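You operate a simulated robot arm through the tools that you are given. There is no shell and no other tool. Be economical: measure what you need, move in short steps, check, and stop when the job is done.

You run a simulated robot arm. Do the job below in one go: nothing can be reset, and whatever is moved stays where it is left.

JOB
Find why the white cartridge drops pressure, tighten that joint, prove it holds.
Fine: hold-test first; the chart names cap or knob, leave the other alone; vent ahead of tightening and at the end; 0.0 bar drop.

Only the result counts: the job must be done as asked and must still hold three seconds after the hand-in. Knocking over, shifting, dropping, spilling or breaking anything else fails it. Lids that push on must go on centred and level and be pressed home; caps that screw on are set level and turned clockwise until they are tight.

ROBOT AND FRAMES
A 7-joint arm with a two-finger parallel gripper, fixed in place. Base frame: the origin is at the foot of the arm, x ahead of it, y to its left, z up. Units: mm, degrees, N and s.
With the tool pointing down near the work surface it reaches from about 220 to 680 mm from the base axis. Its first joint turns from -66.0 to 66.0 degrees. Payload 2.4 kg.
The TCP is the grasp point between the finger pads, 30 mm short of the fingertips. In the tool frame z runs along the fingers and y along their closing line. Largest opening 94 mm; finger width 28, thickness 10; the body of the gripper, 50 by 96 mm, starts 55 mm behind the TCP.
Orientation is that of the tool frame in the base frame, as a unit quaternion [w, x, y, z]. With the fingers straight down and closing along the base's y, the tool's x points along the base's -x, its y along +y and its z along -z.

CONTROLS
- The arm moves only by the tool move_arm. Its arguments are lists of equal length, an entry for each row: "delta_pos": the shift along the tool's x, y, z in mm, a list of three; "delta_rot": the turn, a rotation vector about the tool's x, y, z in rad, a list of three; "grip": the finger opening in mm, from 0 to 94. In form: {"delta_pos": [[x, y, z], ...], "delta_rot": [[wx, wy, wz], ...], "grip": [grip, ...]}. A call has 1 to 8 rows; each row shifts and turns the commanded pose from where the row before left it, along the tool's axes as they then stand. A row lasts 0.2 s, in which the tool goes at most 50 mm and 8.6 degrees; a call with a longer step from one row to the next is refused whole, and so is a gripper value outside its range. A pose out of reach is approached as far as the arm can. The call stops where the force on the tool passes 40 N (or 10 N more than at its start, if that is more) or the arm is blocked; 0.2 s more then pass. Each finger travels about 153 mm/s and halts on what it meets, pressing with about 29 N; the grip force reading is that of the motor and also rises with nothing between the fingers. The clock runs only during rows and for 0.2 s after the last one: add rows that do not move to give the fingers time. It gives the time, the measured TCP pose, the force on the tool (base axes), the opening and the grip force at its end, in the units of the frame above (readings bear some noise), with the torque about the TCP (base axes, N m) and any sound that the robot's microphone picked up.
- Cameras (640 x 400 px; columns grow to the right, rows downward): "scene" is fixed at [36.3, 472.4, 1440.7]; the picture's right is [-0.78, -0.63, 0.00], its down [-0.38, 0.47, -0.80] and it looks along [0.50, -0.62, -0.60] (base axes); focal length 341 px, centre (320, 200). "wrist" rides on the gripper at [76, 14, -103] in the tool frame; the picture's right is [-0.18, 0.98, 0.00], its down [-0.75, -0.14, -0.64] and it looks along [-0.63, -0.12, 0.77] (tool axes); focal length 243 px, centre (320, 200). There is no depth. A picture from a camera that has moved, and an enlarged one, comes with that camera's place and axes in the base frame and with its lens.
- get_image(camera): a new picture of that camera. It takes no simulated time.
- enlarge(camera, box): a new picture of the part [left, top, right, bottom] of that camera's present view, enlarged. It takes no simulated time.
- job_done(): hands the job in; it is judged then, once.

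Work in short steps. Places have to be worked out from the pictures, the camera data and where the tool is seen: move nearer, look again, correct. Check each grasp and each placing, and mend what went wrong. You have 120 turns and 84 pictures in all, those below and enlarged ones among them. Open the gripper and draw the arm clear of the work before you hand the job in, unless the task says otherwise; then end with one line.

The tools are called after "Emit:" as name(argument=value, ...) on one line, values as JSON. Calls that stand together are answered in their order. move_arm: Moves the arm, as the interface text tells. Its arguments: {"type":"object","properties":{"delta_pos":{"type":"array","items":{"type":"array","items":{"type":"number"}}},"delta_rot":{"type":"array","items":{"type":"array","items":{"type":"number"}}},"grip":{"type":"array","items":{"type":"number"}}},"required":["delta_pos","delta_rot","grip"]} The other tools are called the same way: get_image (camera) takes a picture; enlarge (camera, box) takes an enlarged picture of a part of a camera's view; job_done () hands the job in.

At the start:

```text
time_s: 0.0
tcp_pos: [396.1, 51.1, 1077.7]
tcp_rot: [-0.001, 0.0, 1.0, 0.001]
ft_force: [0.4, -1.2, -0.2]
torque: [0.0, -0.01, 0.0]
gripper_width: 94.0
grasp_force: 0.1
```

scene: 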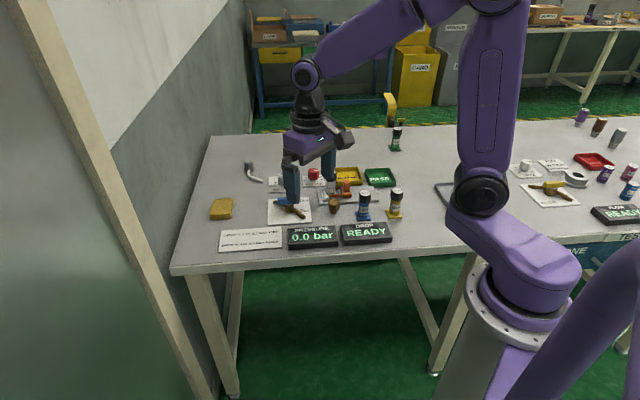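
wrist: 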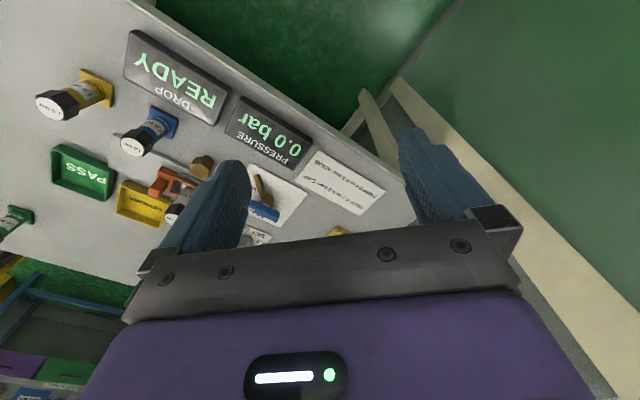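

I see a bench with displays, cartridges and cards. I'll enlarge the work area to read the signs.

Emit:
enlarge(camera="scene", box=[200, 110, 430, 254])

Emit:
enlarge(camera="wrist", box=[0, 20, 400, 270])

Emit:
enlarge(camera="scene", box=[205, 210, 305, 272])

```text
2.78 times, centred on (315, 182) of scene
camera zoom: at [36.3, 472.4, 1440.7], right [-0.78, -0.63, 0.0], down [-0.38, 0.47, -0.8], along [0.5, -0.62, -0.6], focal length 948 px, centre (334, 250)
```

zoom: 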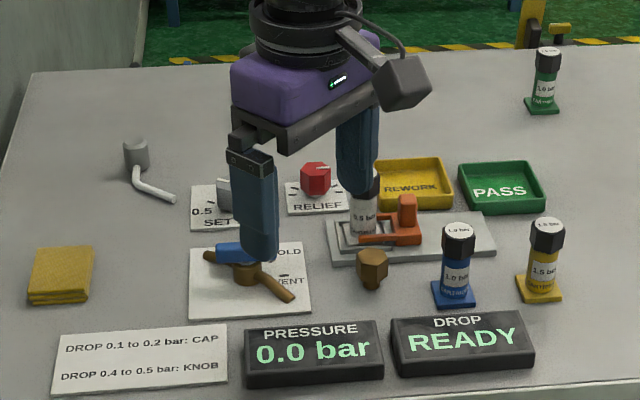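

```text
1.60 times, centred on (200, 145) of wrist
camera zoom: at [319.9, 64.8, 1180.9], right [0.18, 0.98, 0.0], down [0.75, -0.14, 0.64], along [0.63, -0.12, -0.77], focal length 388 px, centre (512, 288)
```

zoom: 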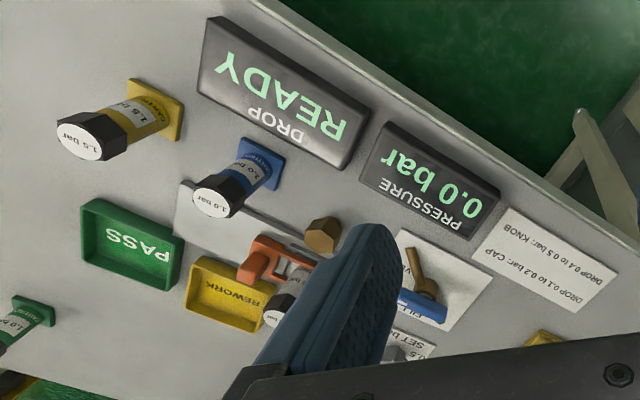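

```text
6.40 times, centred on (255, 241) of scene
camera zoom: at [36.3, 472.4, 1440.7], right [-0.78, -0.63, 0.0], down [-0.38, 0.47, -0.8], along [0.5, -0.62, -0.6], focal length 2185 px, centre (736, -62)
```

zoom: 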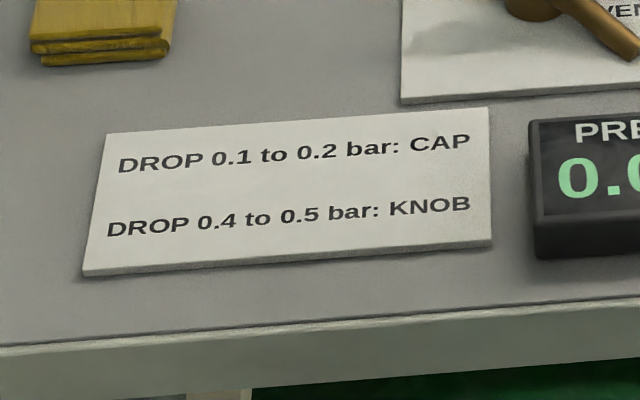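

The bench is at about z≈805, with the station rotated about 45°. I'll swing the tool so the wrist camera faces the station from the front.

Emit:
move_arm(delta_pos=[[-30, -38, 0], [-30, -38, 0], [0, 0, 0], [0, 0, 0], [0, 0, 0], [0, 0, 0], [0, 0, 0], [0, 0, 0]], delta_rot=[[0, 0, 0], [0, 0, 0], [0, 0, 0.1425], [0, 0, 0.1425], [0, 0, 0.1425], [0, 0, 0.1425], [0, 0, 0.1425], [0, 0, 0.1425]], grip=[94, 94, 94, 94, 94, 94, 94, 94])

Emit:
get_image(camera="wrist")

Emit:
enlarge(camera="scene", box=[260, 150, 420, 250])

```text
time_s: 1.8
tcp_pos: [455.2, -24.8, 1077.6]
tcp_rot: [0.0, 0.416, 0.909, -0.001]
ft_force: [-0.2, 0.2, -0.5]
torque: [-0.03, 0.01, 0.04]
gripper_width: 94.3
grasp_force: 0.1
```

```text
78 pictures are left
camera wrist: at [416.9, 41.6, 1180.2], right [0.86, 0.5, 0.0], down [0.39, -0.66, 0.64], along [0.32, -0.55, -0.77], focal length 243 px, centre (320, 200)
```

wrist: 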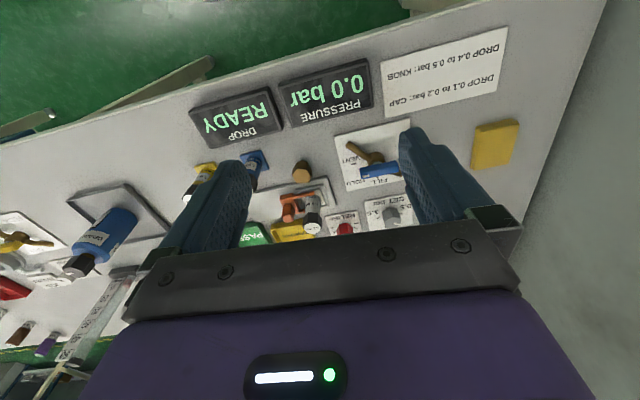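

```text
4.00 times, centred on (340, 200) of scene
camera zoom: at [36.3, 472.4, 1440.7], right [-0.78, -0.63, 0.0], down [-0.38, 0.47, -0.8], along [0.5, -0.62, -0.6], focal length 1366 px, centre (240, 200)
```

zoom: 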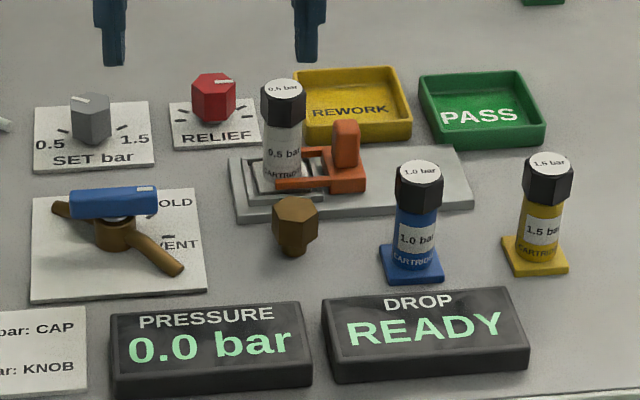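

Cards read: SET bar, RELIEF, and the valve with FILL/HOLD/VENT. I move closer over the station to read the dial and valve positions.

Emit:
move_arm(delta_pos=[[-40, -2, 15], [-40, -2, 15], [-40, -2, 15], [-39, -2, 15]], delta_rot=[[0, 0, 0], [0, 0, 0], [0, 0, 0], [0, 0, 0]], grip=[94, 94, 94, 94])

Emit:
get_image(camera="wrist")

```text
time_s: 2.8
tcp_pos: [553.5, -151.7, 1017.4]
tcp_rot: [0.0, 0.415, 0.91, 0.0]
ft_force: [0.1, -0.3, 0.1]
torque: [-0.03, -0.02, 0.02]
gripper_width: 94.0
grasp_force: 0.0
```

```text
76 pictures are left
camera wrist: at [514.8, -83.9, 1120.1], right [0.86, 0.51, 0.0], down [0.39, -0.66, 0.64], along [0.32, -0.55, -0.77], focal length 243 px, centre (320, 200)
```

wrist: 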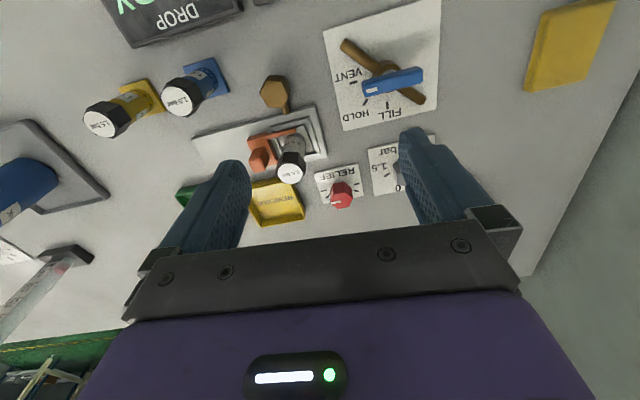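

Emit:
enlarge(camera="wrist", box=[220, 0, 460, 150])

Emit:
enlarge(camera="wrist", box=[180, 100, 420, 250])

Emit:
enlarge(camera="scene", box=[260, 160, 340, 210])

```text
2.67 times, centred on (340, 75) of wrist
camera zoom: at [514.8, -83.9, 1120.1], right [0.86, 0.51, 0.0], down [0.39, -0.66, 0.64], along [0.32, -0.55, -0.77], focal length 647 px, centre (267, 533)
```

zoom: 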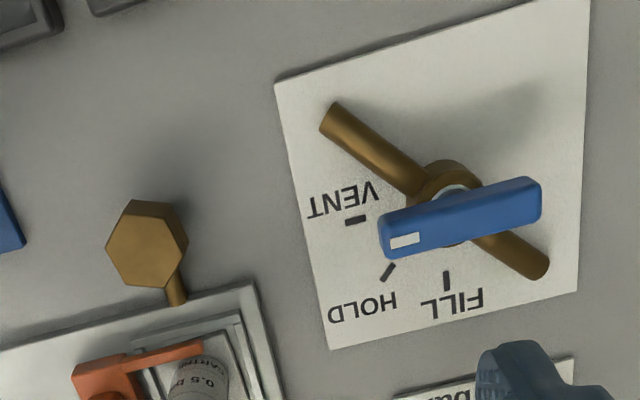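

```text
2.67 times, centred on (300, 175) of wrist
camera zoom: at [514.8, -83.9, 1120.1], right [0.86, 0.51, 0.0], down [0.39, -0.66, 0.64], along [0.32, -0.55, -0.77], focal length 647 px, centre (373, 267)
```

zoom: 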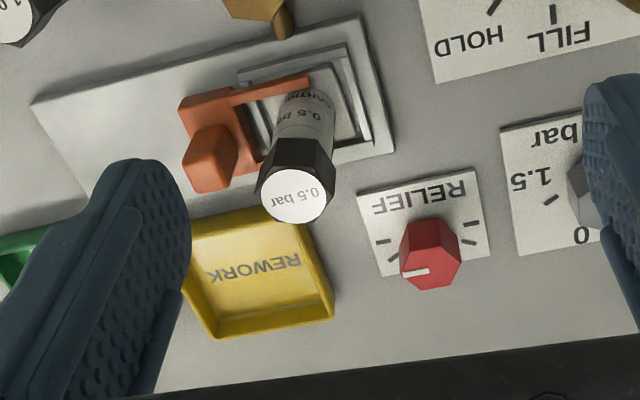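

```text
8.00 times, centred on (300, 185) of scene
camera zoom: at [36.3, 472.4, 1440.7], right [-0.78, -0.63, 0.0], down [-0.38, 0.47, -0.8], along [0.5, -0.62, -0.6], focal length 2731 px, centre (480, 320)
```

zoom: 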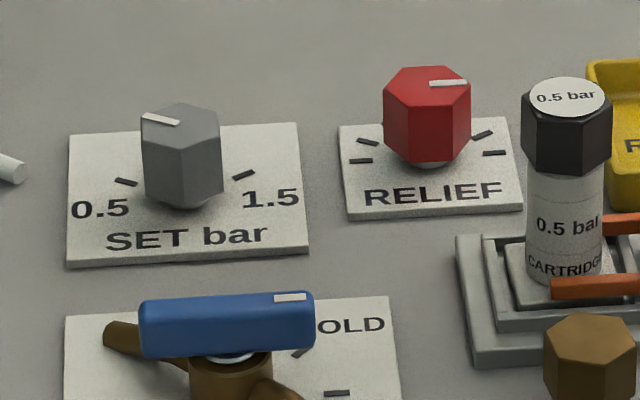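

The valve pointer (blue bar with white mark) is at VENT, SET is at 0.5 (matching the white cartridge). The handle is at about (615,-104), top z≈838. I move over it for a closer look.

Emit:
move_arm(delta_pos=[[-5, 25, 32], [-5, 25, 32], [-5, 24, 33]], delta_rot=[[0, 0, 0], [0, 0, 0], [0, 0, 0]], grip=[94, 94, 94])

Emit:
get_image(camera="wrist")

Emit:
enlarge(camera="scene", box=[260, 160, 356, 220])

```text
time_s: 3.6
tcp_pos: [618.9, -110.5, 921.7]
tcp_rot: [0.0, 0.415, 0.91, 0.0]
ft_force: [-0.5, -0.7, 0.8]
torque: [0.02, -0.02, 0.01]
gripper_width: 94.1
grasp_force: 0.0
```

```text
72 pictures are left
camera wrist: at [579.7, -44.3, 1023.9], right [0.86, 0.51, 0.0], down [0.39, -0.66, 0.64], along [0.32, -0.55, -0.77], focal length 243 px, centre (320, 200)
```

wrist: 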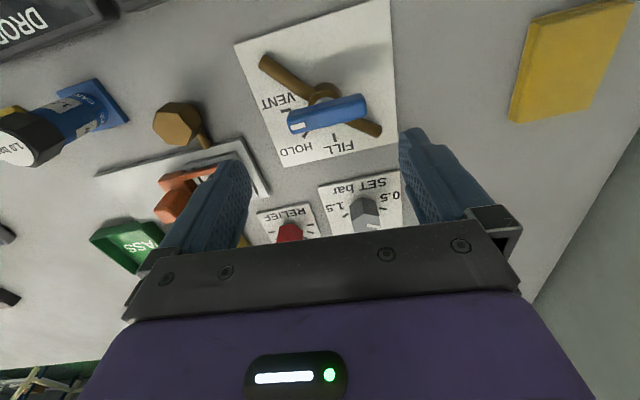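

```text
6.67 times, centred on (308, 190) of scene
camera zoom: at [36.3, 472.4, 1440.7], right [-0.78, -0.63, 0.0], down [-0.38, 0.47, -0.8], along [0.5, -0.62, -0.6], focal length 2276 px, centre (400, 267)
```

zoom: 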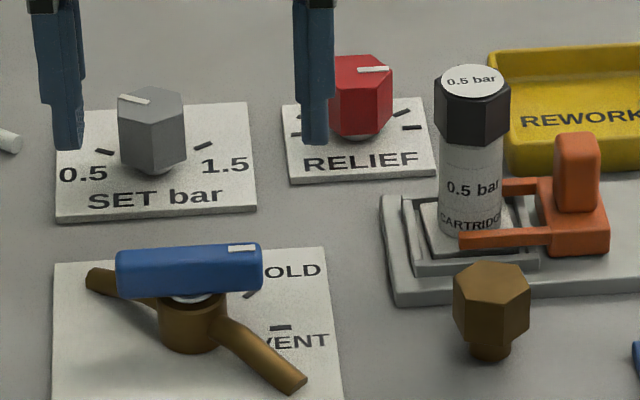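

The bar is at about (619,-104), z 818–834, running at 45°. I rotate the tool so the fingers close across the bar, choosing the direction that leaves room for +90° to FILL.

Emit:
move_arm(delta_pos=[[0, 0, 0], [0, 0, 0], [0, 0, 0], [0, 0, 0], [0, 0, 0], [0, 0, 0], [0, 0, 0], [0, 0, 0]], delta_rot=[[0, 0, 0.14], [0, 0, 0.14], [0, 0, 0.14], [0, 0, 0.14], [0, 0, 0.14], [0, 0, 0.14], [0, 0, 0.14], [0, 0, 0.14]], grip=[50, 50, 50, 50, 50, 50, 50, 50])

Emit:
move_arm(delta_pos=[[0, 0, 0], [0, 0, 0], [0, 0, 0]], delta_rot=[[0, 0, 0.14], [0, 0, 0.14], [0, 0, 0.1]], grip=[50, 50, 50])

Emit:
get_image(camera="wrist")

```text
time_s: 5.4
tcp_pos: [619.9, -112.5, 921.9]
tcp_rot: [0.0, 0.835, 0.551, 0.001]
ft_force: [-1.0, -0.2, -1.0]
torque: [0.01, -0.02, -0.01]
gripper_width: 50.2
grasp_force: 0.1
```

```text
time_s: 6.2
tcp_pos: [619.6, -111.7, 921.7]
tcp_rot: [0.0, 0.924, 0.382, -0.001]
ft_force: [-0.1, 0.4, -0.2]
torque: [-0.03, -0.03, -0.05]
gripper_width: 49.7
grasp_force: 0.0
```

```text
70 pictures are left
camera wrist: at [683.7, -69.6, 1023.9], right [0.56, -0.83, 0.0], down [-0.63, -0.43, 0.64], along [-0.53, -0.36, -0.77], focal length 243 px, centre (320, 200)
```

wrist: 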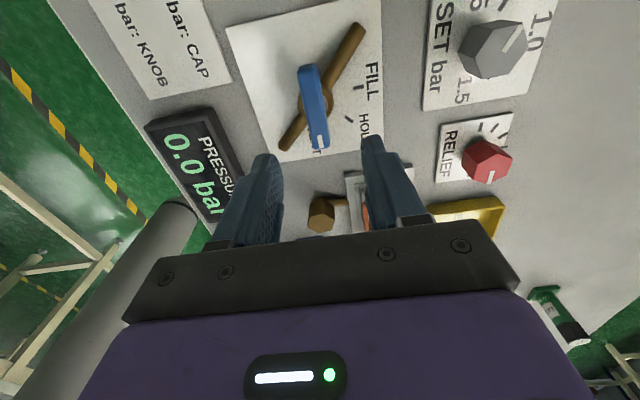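

I check the SET dial and valve mark closely from this view.

Emit:
enlarge(camera="wrist", box=[400, 0, 560, 100])

Emit:
enlarge(camera="wrist", box=[220, 0, 400, 160])

```text
4.00 times, centred on (480, 50) of wrist
camera zoom: at [683.7, -69.6, 1023.9], right [0.56, -0.83, 0.0], down [-0.63, -0.43, 0.64], along [-0.53, -0.36, -0.77], focal length 970 px, centre (-320, 800)
```

zoom: 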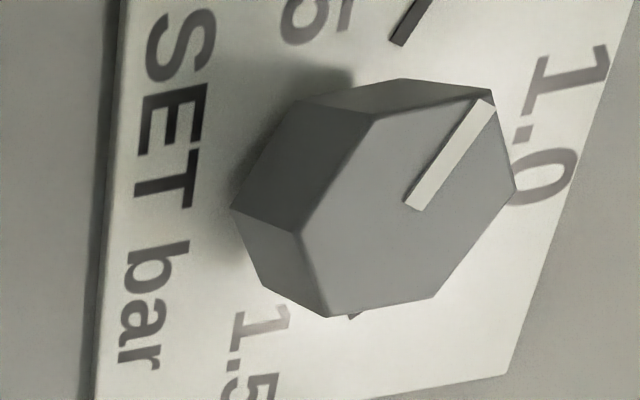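

```text
2.50 times, centred on (310, 80) of wrist
camera zoom: at [683.7, -69.6, 1023.9], right [0.56, -0.83, 0.0], down [-0.63, -0.43, 0.64], along [-0.53, -0.36, -0.77], focal length 606 px, centre (345, 500)
```

zoom: 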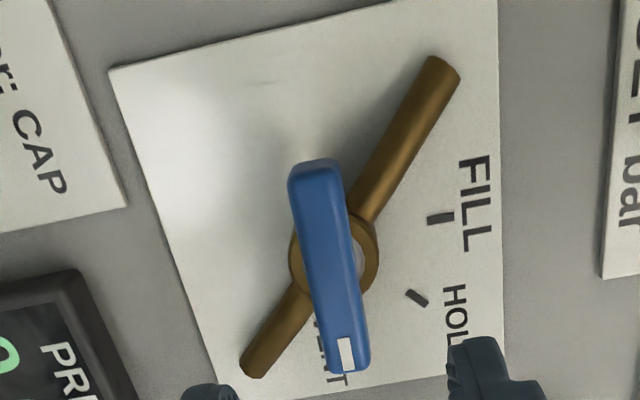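

The SET mark aligns with the 0.5 tick, so nothing is needed there. I lower astride the bar (centre ≈(622,-105)) to TCP z≈852.

Emit:
move_arm(delta_pos=[[6.4, -3, 0], [0, 0, 35], [0, 0, 20], [0, 0, 15]], delta_rot=[[0, 0, 0], [0, 0, 0], [0, 0, 0], [0, 0, 0]], grip=[50, 50, 50, 50])

Emit:
get_image(camera="wrist")

Emit:
enlarge(camera="scene", box=[260, 160, 356, 220])

```text
time_s: 7.2
tcp_pos: [622.8, -106.5, 851.4]
tcp_rot: [0.0, 0.923, 0.384, 0.0]
ft_force: [-0.2, -0.2, 0.9]
torque: [0.02, 0.0, -0.01]
gripper_width: 50.0
grasp_force: 0.1
```

```text
67 pictures are left
camera wrist: at [685.5, -63.0, 953.4], right [0.57, -0.82, 0.0], down [-0.63, -0.43, 0.64], along [-0.53, -0.36, -0.77], focal length 243 px, centre (320, 200)
```

wrist: 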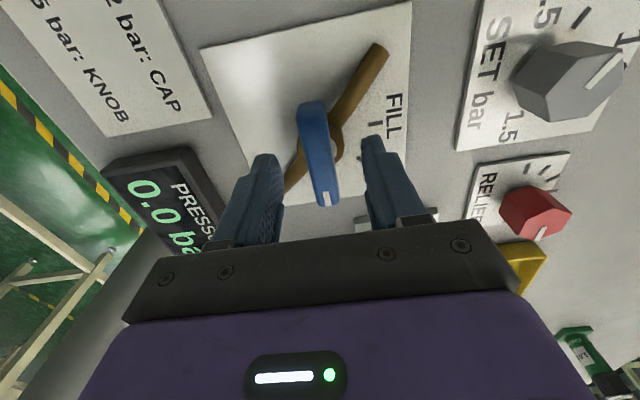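

```text
6.67 times, centred on (308, 190) of scene
camera zoom: at [36.3, 472.4, 1440.7], right [-0.78, -0.63, 0.0], down [-0.38, 0.47, -0.8], along [0.5, -0.62, -0.6], focal length 2276 px, centre (400, 267)
```

zoom: 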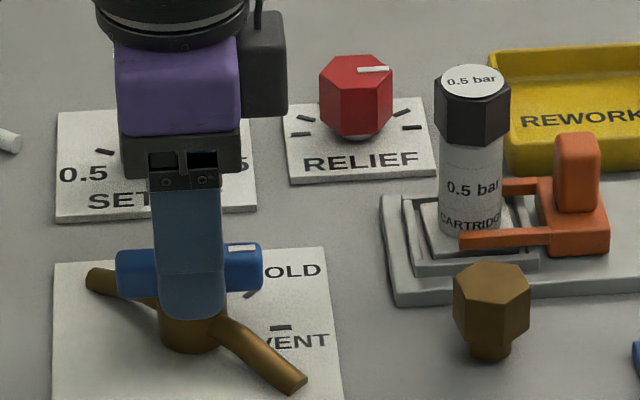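

Fingers straddle the bar, tips about level with its lower half. Closing on it.

Emit:
move_arm(delta_pos=[[0, 0, 0], [0, 0, 0], [0, 0, 0]], delta_rot=[[0, 0, 0], [0, 0, 0], [0, 0, 0]], grip=[30, 10, 10])

Emit:
get_image(camera="wrist")

```text
time_s: 8.0
tcp_pos: [621.1, -107.3, 851.6]
tcp_rot: [0.001, 0.924, 0.383, 0.001]
ft_force: [4.5, -2.5, -4.2]
torque: [-0.13, -0.11, -0.02]
gripper_width: 15.9
grasp_force: 44.8
```

```text
65 pictures are left
camera wrist: at [685.7, -63.2, 953.5], right [0.57, -0.82, 0.0], down [-0.63, -0.43, 0.64], along [-0.53, -0.36, -0.77], focal length 243 px, centre (320, 200)
```

wrist: 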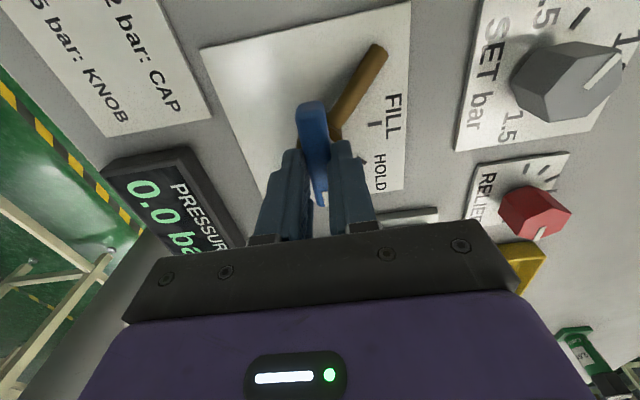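

The bar is gripped (16 mm). Turning +90° anticlockwise toward FILL, about a pivot ~4.5 mm from TCP.

Emit:
move_arm(delta_pos=[[0.04, 0.59, 0], [0.04, 0.59, 0], [0.04, 0.59, 0], [0.04, 0.59, 0], [0.04, 0.59, 0], [0.04, 0.59, 0]], delta_rot=[[0, 0, -0.131], [0, 0, -0.131], [0, 0, -0.131], [0, 0, -0.131], [0, 0, -0.131], [0, 0, -0.131]], grip=[10, 10, 10, 10, 10, 10])

Emit:
get_image(camera="wrist")

```text
time_s: 9.4
tcp_pos: [623.1, -106.6, 850.1]
tcp_rot: [-0.004, 0.704, 0.71, -0.002]
ft_force: [-27.7, 7.1, 6.8]
torque: [-1.22, 0.29, 0.03]
gripper_width: 15.7
grasp_force: 45.1
```

```text
64 pictures are left
camera wrist: at [637.5, -31.2, 953.4], right [0.98, -0.18, -0.01], down [-0.13, -0.76, 0.64], along [-0.12, -0.63, -0.77], focal length 243 px, centre (320, 200)
```

wrist: 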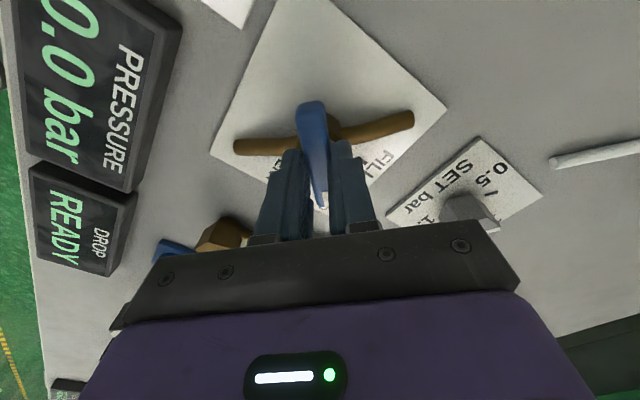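

There is a side load of −28 N in x: my pivot estimate is about 3 mm off. I relax that and continue to FILL.

Emit:
move_arm(delta_pos=[[0, -2.7, 0], [0, 0.15, 0], [0, 0.15, 0]], delta_rot=[[0, 0, 0], [0, 0, -0.131], [0, 0, -0.131]], grip=[10, 10, 10])

```text
time_s: 10.2
tcp_pos: [622.1, -106.1, 850.8]
tcp_rot: [-0.001, 0.606, 0.795, 0.001]
ft_force: [-7.0, 7.9, -11.4]
torque: [1.47, 0.45, 0.0]
gripper_width: 15.8
grasp_force: 44.9
```

Load is down. Four more steps to reach 90° total.

Emit:
move_arm(delta_pos=[[0, 0, 0], [0, 0, 0], [0, 0, 0], [0, 0, 0]], delta_rot=[[0, 0, -0.131], [0, 0, -0.131], [0, 0, -0.131], [0, 0, -0.131]], grip=[10, 10, 10, 10])

Emit:
get_image(camera="wrist")

Emit:
enlarge(camera="scene", box=[260, 180, 400, 255])

```text
time_s: 11.2
tcp_pos: [623.0, -106.3, 851.4]
tcp_rot: [0.0, 0.379, 0.925, 0.0]
ft_force: [-1.4, 11.8, -10.7]
torque: [0.49, 0.54, -0.4]
gripper_width: 15.6
grasp_force: 45.1
```

```text
63 pictures are left
camera wrist: at [578.5, -43.5, 953.6], right [0.82, 0.57, 0.0], down [0.44, -0.63, 0.64], along [0.37, -0.53, -0.77], focal length 243 px, centre (320, 200)
```

wrist: 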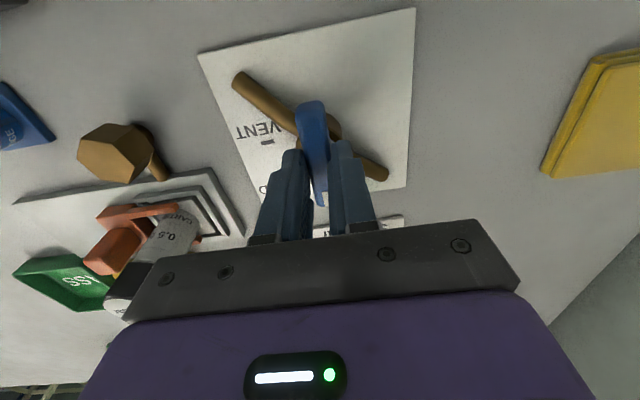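

```text
4.57 times, centred on (330, 218) of scene
camera zoom: at [36.5, 472.6, 1440.6], right [-0.78, -0.63, 0.0], down [-0.38, 0.47, -0.8], along [0.5, -0.62, -0.6], focal length 1561 px, centre (274, 120)
```

zoom: 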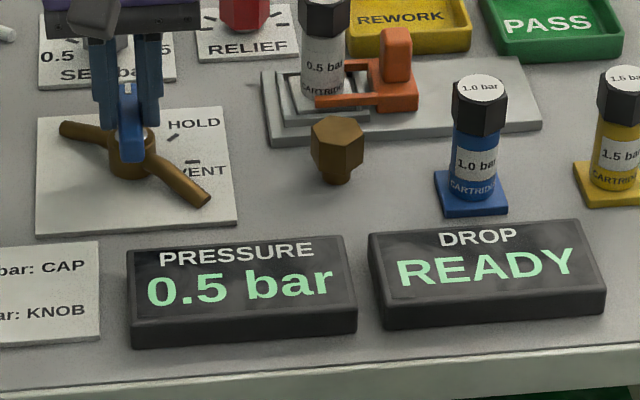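

Pressure shows 0.5 bar at FILL. Now turn back 45° to HOLD.

Emit:
move_arm(delta_pos=[[0, 0, 0], [0, 0, 0], [0, 0, 0], [0, 0, 0], [0, 0, 0], [0, 0, 0]], delta_rot=[[0, 0, 0.131], [0, 0, 0.131], [0, 0, 0.131], [0, 0, 0.131], [0, 0, 0.131], [0, 0, 0.131]], grip=[10, 10, 10, 10, 10, 10])

Emit:
enlarge(camera="scene", box=[260, 180, 400, 255])

```text
time_s: 12.6
tcp_pos: [623.1, -107.5, 850.9]
tcp_rot: [-0.001, 0.707, 0.708, -0.002]
ft_force: [-7.3, 18.3, -7.6]
torque: [-0.13, 0.11, -0.02]
gripper_width: 15.7
grasp_force: 45.2
```

```text
4.57 times, centred on (330, 218) of scene
camera zoom: at [36.3, 472.8, 1440.6], right [-0.78, -0.63, 0.0], down [-0.38, 0.47, -0.8], along [0.5, -0.62, -0.6], focal length 1561 px, centre (274, 120)
```

zoom: 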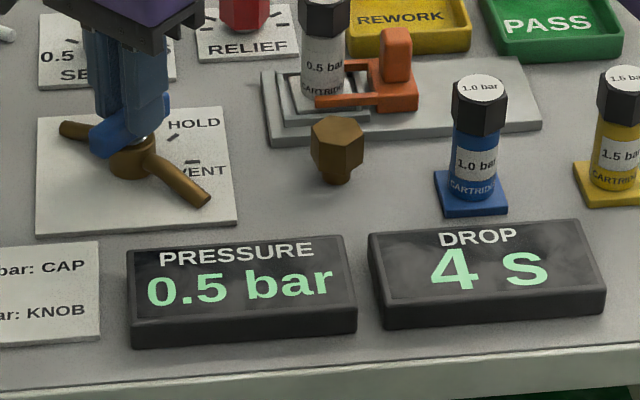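

The test is counting down (4 s). I wait, holding still.

Emit:
move_arm(delta_pos=[[0, 0, 0], [0, 0, 0], [0, 0, 0], [0, 0, 0], [0, 0, 0], [0, 0, 0], [0, 0, 0], [0, 0, 0]], delta_rot=[[0, 0, 0], [0, 0, 0], [0, 0, 0], [0, 0, 0], [0, 0, 0], [0, 0, 0], [0, 0, 0], [0, 0, 0]], grip=[10, 10, 10, 10, 10, 10, 10, 10])

Emit:
move_arm(delta_pos=[[0, 0, 0], [0, 0, 0], [0, 0, 0], [0, 0, 0], [0, 0, 0], [0, 0, 0], [0, 0, 0], [0, 0, 0]], delta_rot=[[0, 0, 0], [0, 0, 0], [0, 0, 0], [0, 0, 0], [0, 0, 0], [0, 0, 0], [0, 0, 0], [0, 0, 0]], grip=[10, 10, 10, 10, 10, 10, 10, 10])

Emit:
move_arm(delta_pos=[[0, 0, 0], [0, 0, 0], [0, 0, 0], [0, 0, 0], [0, 0, 0], [0, 0, 0]], delta_rot=[[0, 0, 0], [0, 0, 0], [0, 0, 0], [0, 0, 0], [0, 0, 0], [0, 0, 0]], grip=[10, 10, 10, 10, 10, 10])

Emit:
enlarge(camera="scene", box=[260, 180, 400, 255])

```text
time_s: 14.4
tcp_pos: [621.8, -107.3, 850.8]
tcp_rot: [-0.001, 0.706, 0.708, 0.0]
ft_force: [-7.7, 17.8, -7.9]
torque: [0.6, 0.13, -0.01]
gripper_width: 16.0
grasp_force: 45.5
```

```text
time_s: 16.2
tcp_pos: [621.8, -107.4, 850.2]
tcp_rot: [0.0, 0.706, 0.708, 0.0]
ft_force: [-7.1, 18.0, -9.1]
torque: [0.58, 0.13, 0.03]
gripper_width: 15.4
grasp_force: 44.7
```

```text
time_s: 17.6
tcp_pos: [622.4, -107.4, 851.1]
tcp_rot: [0.0, 0.706, 0.708, -0.001]
ft_force: [-9.3, 18.6, -9.3]
torque: [0.51, 0.12, -0.01]
gripper_width: 15.7
grasp_force: 45.3
```

```text
4.57 times, centred on (330, 218) of scene
camera zoom: at [36.3, 472.8, 1440.6], right [-0.78, -0.63, 0.0], down [-0.38, 0.47, -0.8], along [0.5, -0.62, -0.6], focal length 1561 px, centre (274, 120)
```

zoom: 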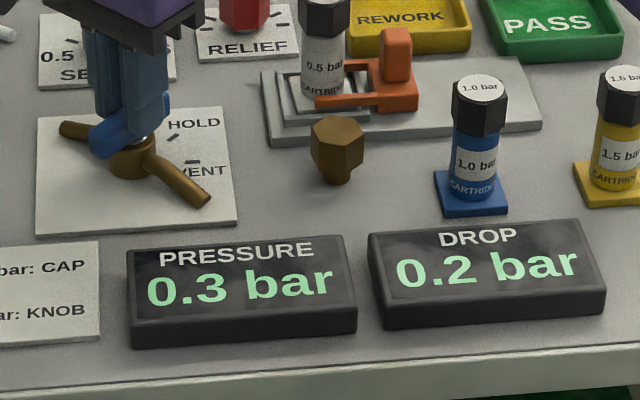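

Drop is 0.2 bar, so the chart names the CAP; the knob stays alone. Now turn to VENT (another 45°).

Emit:
move_arm(delta_pos=[[0, 0, 0], [0, 0, 0], [0, 0, 0], [0, 0, 0], [0, 0, 0], [0, 0, 0], [0, 0, 0]], delta_rot=[[0, 0, 0.131], [0, 0, 0.131], [0, 0, 0.131], [0, 0, 0.131], [0, 0, 0.131], [0, 0, 0.131], [0, 0, 0]], grip=[10, 10, 10, 10, 10, 10, 10])

Emit:
enlarge(camera="scene", box=[260, 155, 404, 245])

```text
time_s: 19.2
tcp_pos: [621.7, -107.9, 851.7]
tcp_rot: [0.0, 0.924, 0.383, -0.002]
ft_force: [-17.3, 18.3, 0.9]
torque: [1.15, -0.46, 0.01]
gripper_width: 15.9
grasp_force: 45.0
```

```text
4.44 times, centred on (332, 200) of scene
camera zoom: at [35.9, 472.8, 1440.6], right [-0.78, -0.63, 0.0], down [-0.38, 0.47, -0.8], along [0.5, -0.62, -0.6], focal length 1517 px, centre (267, 200)
```

zoom: 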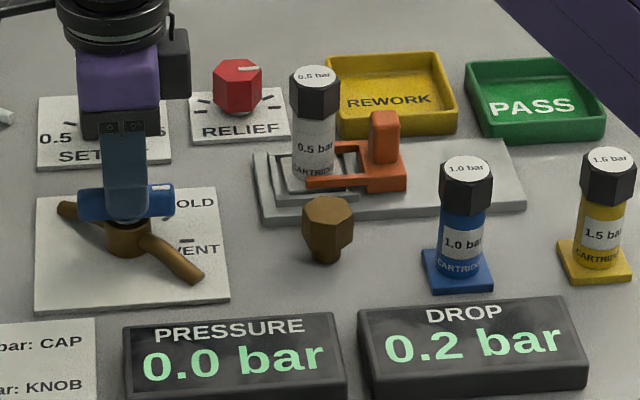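

Vented: 0.0 bar. I relax the side load, open, and lift straight up high enough to clear the cartridge.

Emit:
move_arm(delta_pos=[[0, -2.3, 0], [0, 0, 0], [0, 0, 0], [0, 0, -40], [0, 0, -45], [0, 0, -45], [0, 0, -30]], delta_rot=[[0, 0, 0], [0, 0, 0], [0, 0, 0], [0, 0, 0], [0, 0, 0], [0, 0, 0], [0, 0, 0]], grip=[10, 46, 46, 46, 46, 46, 46])

Emit:
get_image(camera="wrist")

```text
time_s: 20.8
tcp_pos: [620.6, -107.3, 1012.9]
tcp_rot: [0.0, 0.923, 0.384, 0.0]
ft_force: [0.4, -0.7, -0.1]
torque: [0.0, 0.01, -0.02]
gripper_width: 45.9
grasp_force: 0.2
```

```text
58 pictures are left
camera wrist: at [684.4, -64.2, 1114.6], right [0.57, -0.82, 0.0], down [-0.63, -0.43, 0.64], along [-0.53, -0.36, -0.77], focal length 243 px, centre (320, 200)
```

wrist: 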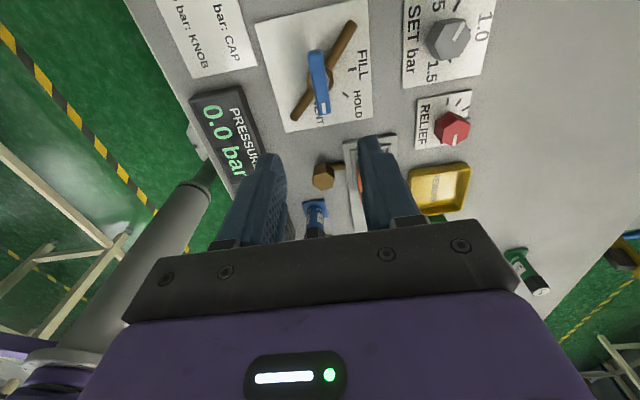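

The white cartridge's cap top triangulates to about (561,-231,890), ~30 mm across flats. I move above it and swing the wrist back to view the hex orientation.

Emit:
move_arm(delta_pos=[[-43.2, 15.1, 0], [-43.2, 15.1, 0], [-43.2, 15.1, 0], [0, 0, 0], [0, 0, 0], [0, 0, 0], [0, 0, 0], [0, 0, 0]], delta_rot=[[0, 0, 0], [0, 0, 0], [0, 0, 0], [0, 0, -0.14], [0, 0, -0.14], [0, 0, -0.14], [0, 0, -0.14], [0, 0, -0.14]], grip=[60, 60, 60, 60, 60, 60, 60, 60])

Emit:
move_arm(delta_pos=[[0, 0, 0], [0, 0, 0], [0, 0, 0], [0, 0, 0], [0, 0, 0], [0, 0, 0]], delta_rot=[[0, 0, -0.14], [0, 0, -0.14], [0, 0, -0.14], [0, 0, -0.14], [0, 0, -0.14], [0, 0, -0.1]], grip=[60, 60, 60, 60, 60, 60])

Emit:
get_image(camera="wrist")

Emit:
enlarge(camera="scene", box=[300, 160, 380, 210])

```text
time_s: 22.6
tcp_pos: [563.3, -230.0, 1011.7]
tcp_rot: [0.0, 0.736, 0.677, 0.0]
ft_force: [0.3, -0.2, 0.8]
torque: [0.02, 0.0, 0.0]
gripper_width: 59.9
grasp_force: 0.0
```

```text
time_s: 24.0
tcp_pos: [561.9, -230.7, 1010.7]
tcp_rot: [0.0, 0.413, 0.911, -0.001]
ft_force: [-0.6, 0.6, 0.0]
torque: [0.01, -0.03, 0.0]
gripper_width: 60.0
grasp_force: 0.1
```

```text
57 pictures are left
camera wrist: at [522.6, -164.1, 1113.9], right [0.86, 0.51, 0.0], down [0.39, -0.66, 0.64], along [0.33, -0.55, -0.77], focal length 243 px, centre (320, 200)
```

wrist: 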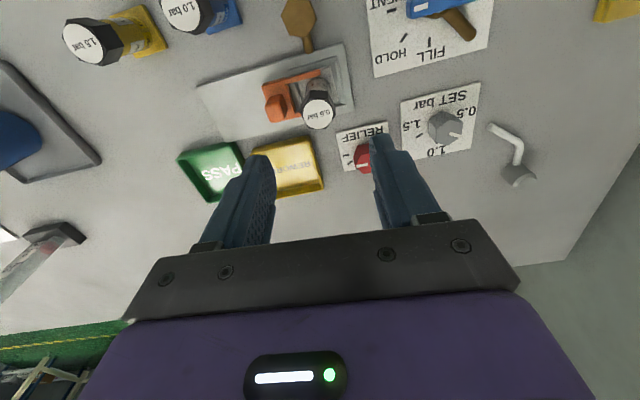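

```text
8.00 times, centred on (340, 185) of scene
camera zoom: at [36.3, 472.4, 1440.7], right [-0.78, -0.63, 0.0], down [-0.38, 0.47, -0.8], along [0.5, -0.62, -0.6], focal length 2731 px, centre (160, 320)
```

zoom: 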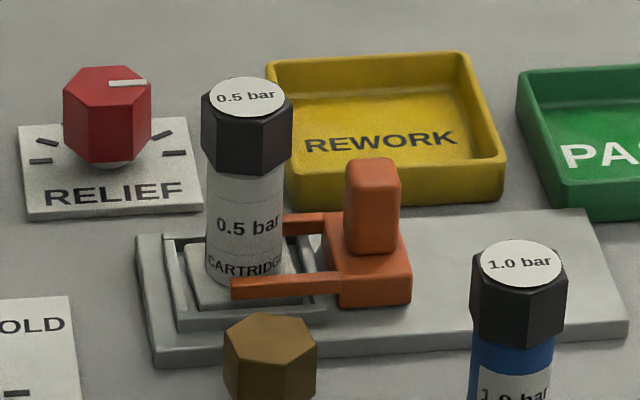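

Using this second view the cap top refines to about (566,-239,880). I enlarge for hex orientation.

Emit:
enlarge(camera="wrist", box=[270, 70, 366, 130])

```text
6.67 times, centred on (318, 100) of wrist
camera zoom: at [522.6, -164.1, 1113.9], right [0.86, 0.51, 0.0], down [0.39, -0.66, 0.64], along [0.33, -0.55, -0.77], focal length 1618 px, centre (333, 867)
```

zoom: 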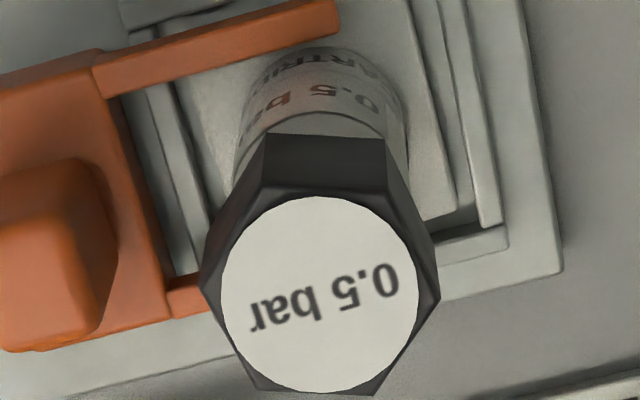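

Hex corners lie at ~30°+60k, so flats' normals are at 0/60/120°. I rotate the tool so its closing line is at 120°, leaving the most clockwise travel.

Emit:
move_arm(delta_pos=[[0, 0, 0], [0, 0, 0], [0, 0, 0], [0, 0, 0], [0, 0, 0], [0, 0, 0], [0, 0, 0], [0, 0, 0]], delta_rot=[[0, 0, -0.138], [0, 0, -0.138], [0, 0, -0.138], [0, 0, -0.138], [0, 0, -0.138], [0, 0, -0.138], [0, 0, -0.138], [0, 0, -0.138]], grip=[60, 60, 60, 60, 60, 60, 60, 60])

Emit:
move_arm(delta_pos=[[0, 0, 0], [0, 0, 0], [0, 0, 0]], delta_rot=[[0, 0, -0.138], [0, 0, -0.138], [0, 0, 0]], grip=[60, 60, 60])

Emit:
get_image(camera="wrist")

```text
time_s: 25.8
tcp_pos: [562.5, -229.8, 1010.9]
tcp_rot: [0.0, -0.126, 0.992, 0.0]
ft_force: [0.4, -0.2, 0.1]
torque: [-0.02, 0.03, -0.02]
gripper_width: 59.9
grasp_force: 0.0
```

```text
time_s: 26.6
tcp_pos: [561.2, -230.4, 1011.2]
tcp_rot: [0.001, -0.26, 0.966, 0.0]
ft_force: [-0.1, -0.5, 1.7]
torque: [-0.03, 0.04, -0.02]
gripper_width: 59.9
grasp_force: 0.1
```

```text
54 pictures are left
camera wrist: at [489.4, -256.5, 1114.2], right [-0.34, 0.94, 0.0], down [0.72, 0.26, 0.64], along [0.6, 0.22, -0.77], focal length 243 px, centre (320, 200)
```

wrist: 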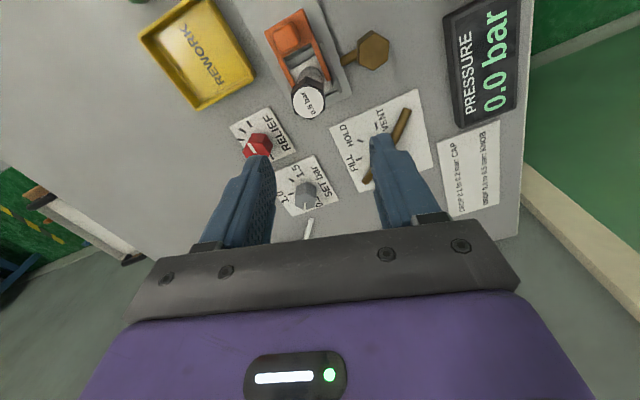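

Cap centre confirmed near (565,-239.5). I shift over it and come down to tips just above the cap top, then look.

Emit:
move_arm(delta_pos=[[1, -10, 0], [0, 0, 45], [0, 0, 38]], delta_rot=[[0, 0, 0], [0, 0, 0], [0, 0, 0]], grip=[60, 60, 60])

Emit:
get_image(camera="wrist")

Emit:
enlarge(camera="scene", box=[300, 150, 380, 200])

```text
time_s: 27.4
tcp_pos: [566.2, -238.4, 929.1]
tcp_rot: [0.001, -0.259, 0.966, 0.0]
ft_force: [-0.5, -0.1, 0.4]
torque: [0.02, 0.01, 0.0]
gripper_width: 60.0
grasp_force: 0.0
```

```text
53 pictures are left
camera wrist: at [493.6, -264.7, 1031.8], right [-0.33, 0.94, 0.0], down [0.72, 0.26, 0.64], along [0.61, 0.21, -0.77], focal length 243 px, centre (320, 200)
```

wrist: 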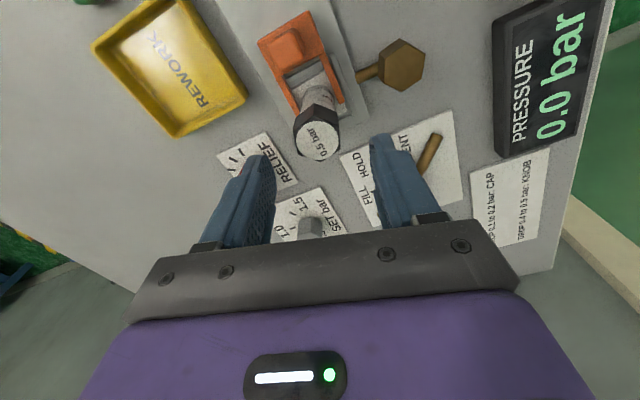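

```text
8.00 times, centred on (340, 175) of scene
camera zoom: at [36.3, 472.4, 1440.7], right [-0.78, -0.63, 0.0], down [-0.38, 0.47, -0.8], along [0.5, -0.62, -0.6], focal length 2731 px, centre (160, 400)
```

zoom: 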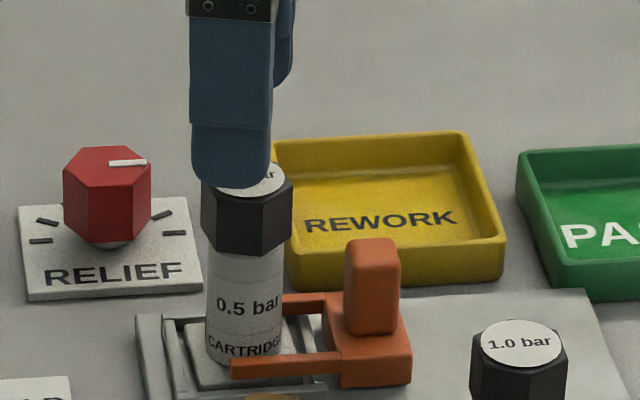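

Aligned well; small correction and descend to TCP z≈888 so the pads span the cap only.

Emit:
move_arm(delta_pos=[[1.5, -1.7, 0], [0, 0, 20], [0, 0, 20]], delta_rot=[[0, 0, 0], [0, 0, 0], [0, 0, 0]], grip=[60, 60, 60])

Emit:
get_image(camera="wrist")

Emit:
enlarge(camera="scene", box=[300, 150, 380, 200])

```text
time_s: 28.2
tcp_pos: [566.2, -239.8, 888.6]
tcp_rot: [0.0, -0.26, 0.966, 0.0]
ft_force: [-0.4, 0.0, 0.8]
torque: [0.02, 0.02, 0.01]
gripper_width: 59.8
grasp_force: 0.0
```

```text
51 pictures are left
camera wrist: at [493.5, -266.7, 991.7], right [-0.33, 0.94, 0.0], down [0.72, 0.26, 0.64], along [0.61, 0.21, -0.77], focal length 243 px, centre (320, 200)
```

wrist: 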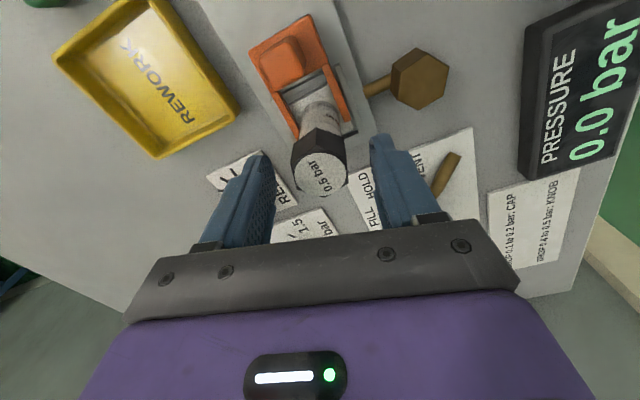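

```text
8.00 times, centred on (340, 175) of scene
camera zoom: at [36.3, 472.4, 1440.7], right [-0.78, -0.63, 0.0], down [-0.38, 0.47, -0.8], along [0.5, -0.62, -0.6], focal length 2731 px, centre (160, 400)
```

zoom: 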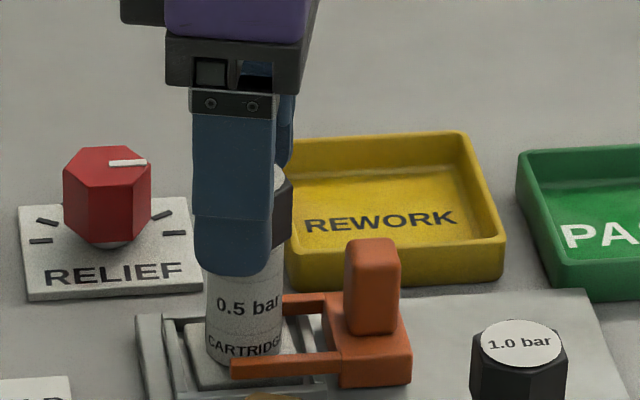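

The pads cover only ~half the cap; I go 6 mm lower and close gently.

Emit:
move_arm(delta_pos=[[0, 0, 6], [0, 0, 0], [0, 0, 0], [0, 0, 0]], delta_rot=[[0, 0, 0], [0, 0, 0], [0, 0, 0], [0, 0, 0]], grip=[60, 40, 20, 20])

Emit:
enlarge(camera="wrist", box=[220, 100, 420, 225])

Emit:
enlarge(camera="scene", box=[300, 150, 380, 200])

```text
time_s: 29.2
tcp_pos: [566.9, -240.9, 883.8]
tcp_rot: [0.0, -0.26, 0.966, 0.0]
ft_force: [0.2, -0.7, 2.1]
torque: [0.07, -0.06, 0.01]
gripper_width: 30.2
grasp_force: 28.8
```

```text
3.20 times, centred on (320, 162) of wrist
camera zoom: at [493.5, -266.9, 986.0], right [-0.33, 0.94, 0.0], down [0.72, 0.26, 0.64], along [0.61, 0.21, -0.77], focal length 776 px, centre (320, 320)
```

zoom: 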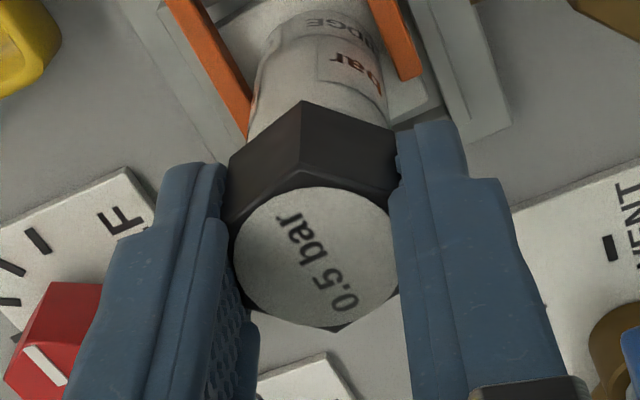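

```text
8.00 times, centred on (340, 175) of scene
camera zoom: at [36.3, 472.4, 1440.7], right [-0.78, -0.63, 0.0], down [-0.38, 0.47, -0.8], along [0.5, -0.62, -0.6], focal length 2731 px, centre (160, 400)
```

zoom: 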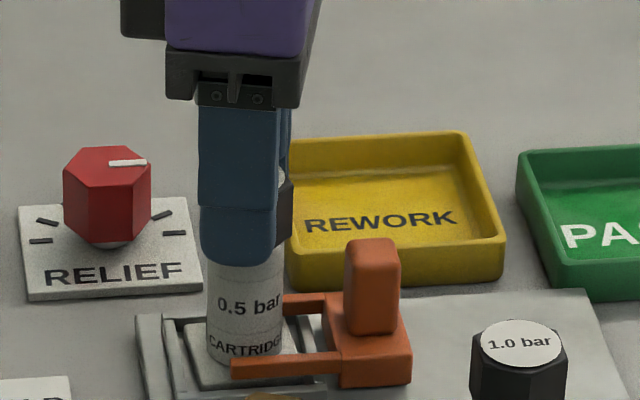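

Solid grip on the flats (30.2 mm). Turning clockwise in steps while watching the torque.

Emit:
move_arm(delta_pos=[[0, 0, 0], [0, 0, 0], [0, 0, 0], [0, 0, 0]], delta_rot=[[0, 0, 0.1], [0, 0, 0.1], [0, 0, 0.1], [0, 0, 0.1]], grip=[20, 20, 20, 20])

```text
time_s: 30.2
tcp_pos: [566.6, -241.2, 882.3]
tcp_rot: [0.001, -0.062, 0.998, 0.0]
ft_force: [1.4, 2.9, 9.9]
torque: [0.11, -0.05, 0.02]
gripper_width: 30.1
grasp_force: 29.2
```

Little torque yet; continue.

Emit:
move_arm(delta_pos=[[0, 0, 0], [0, 0, 0], [0, 0, 0], [0, 0, 0]], delta_rot=[[0, 0, 0.1], [0, 0, 0.1], [0, 0, 0.1], [0, 0, 0.1]], grip=[20, 20, 20, 20])

Emit:
enlarge(camera="wrist", box=[220, 100, 420, 225])

```text
time_s: 31.2
tcp_pos: [566.5, -241.4, 883.5]
tcp_rot: [0.001, 0.138, 0.99, -0.001]
ft_force: [2.4, 1.7, 15.0]
torque: [0.07, 0.0, -0.01]
gripper_width: 30.2
grasp_force: 29.2
```

```text
3.20 times, centred on (320, 162) of wrist
camera zoom: at [496.8, -207.0, 985.7], right [0.45, 0.9, 0.0], down [0.69, -0.34, 0.64], along [0.58, -0.29, -0.77], focal length 776 px, centre (320, 320)
```

zoom: 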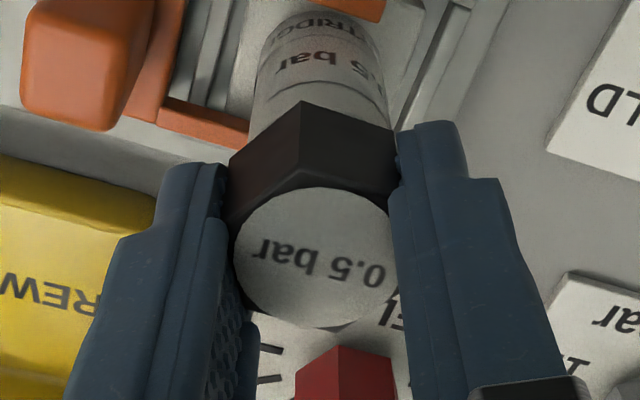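

The hex is turning with the fingers; no torque yet. I ease up 1 mm to relieve the z load and continue clockwise.

Emit:
move_arm(delta_pos=[[0, 0, -1], [0, 0, 0], [0, 0, 0], [0, 0, 0], [0, 0, 0]], delta_rot=[[0, 0, 0], [0, 0, 0.1], [0, 0, 0.1], [0, 0, 0.1], [0, 0, 0.1]], grip=[20, 20, 20, 20, 20])

```text
time_s: 32.4
tcp_pos: [565.8, -240.8, 883.6]
tcp_rot: [0.0, 0.333, 0.943, 0.0]
ft_force: [3.9, -0.1, 7.3]
torque: [-0.14, -0.26, -0.02]
gripper_width: 30.3
grasp_force: 29.8
```

Emit:
move_arm(delta_pos=[[0, 0, 0], [0, 0, 0], [0, 0, 0], [0, 0, 0]], delta_rot=[[0, 0, 0.1], [0, 0, 0.1], [0, 0, 0.1], [0, 0, 0.1]], grip=[20, 20, 20, 20])

Emit:
enlarge(camera="wrist", box=[220, 100, 420, 225])

Emit:
enlarge(camera="scene", box=[300, 150, 380, 200])

```text
time_s: 33.4
tcp_pos: [566.9, -241.0, 883.7]
tcp_rot: [-0.001, 0.512, 0.859, -0.001]
ft_force: [0.0, 0.9, 6.7]
torque: [-0.04, -0.06, 0.89]
gripper_width: 30.7
grasp_force: 28.7
```

```text
3.20 times, centred on (320, 162) of wrist
camera zoom: at [542.3, -167.8, 985.6], right [0.95, 0.31, 0.0], down [0.24, -0.73, 0.64], along [0.2, -0.61, -0.77], focal length 776 px, centre (320, 320)
```

zoom: 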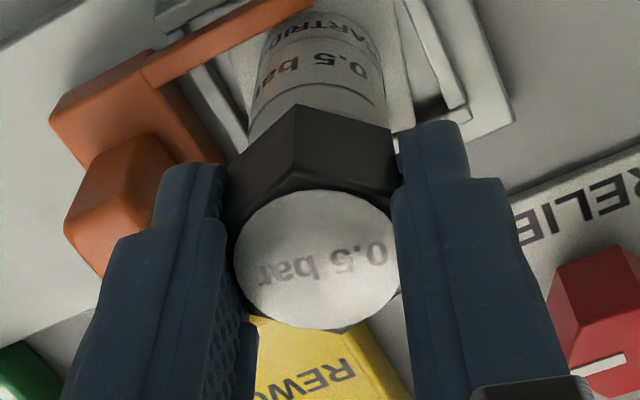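

```text
8.00 times, centred on (340, 175) of scene
camera zoom: at [36.2, 472.5, 1440.7], right [-0.78, -0.63, 0.0], down [-0.38, 0.47, -0.8], along [0.5, -0.62, -0.6], focal length 2731 px, centre (160, 400)
```

zoom: 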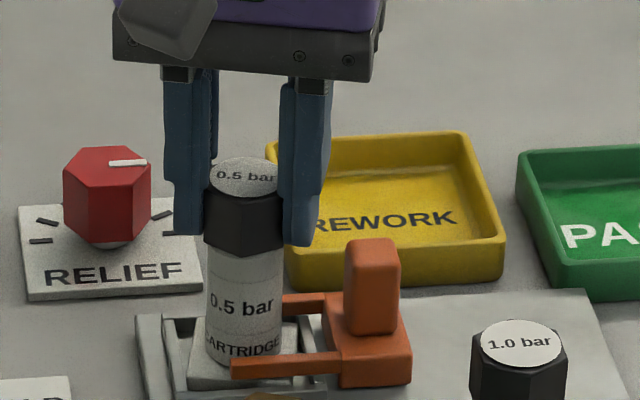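

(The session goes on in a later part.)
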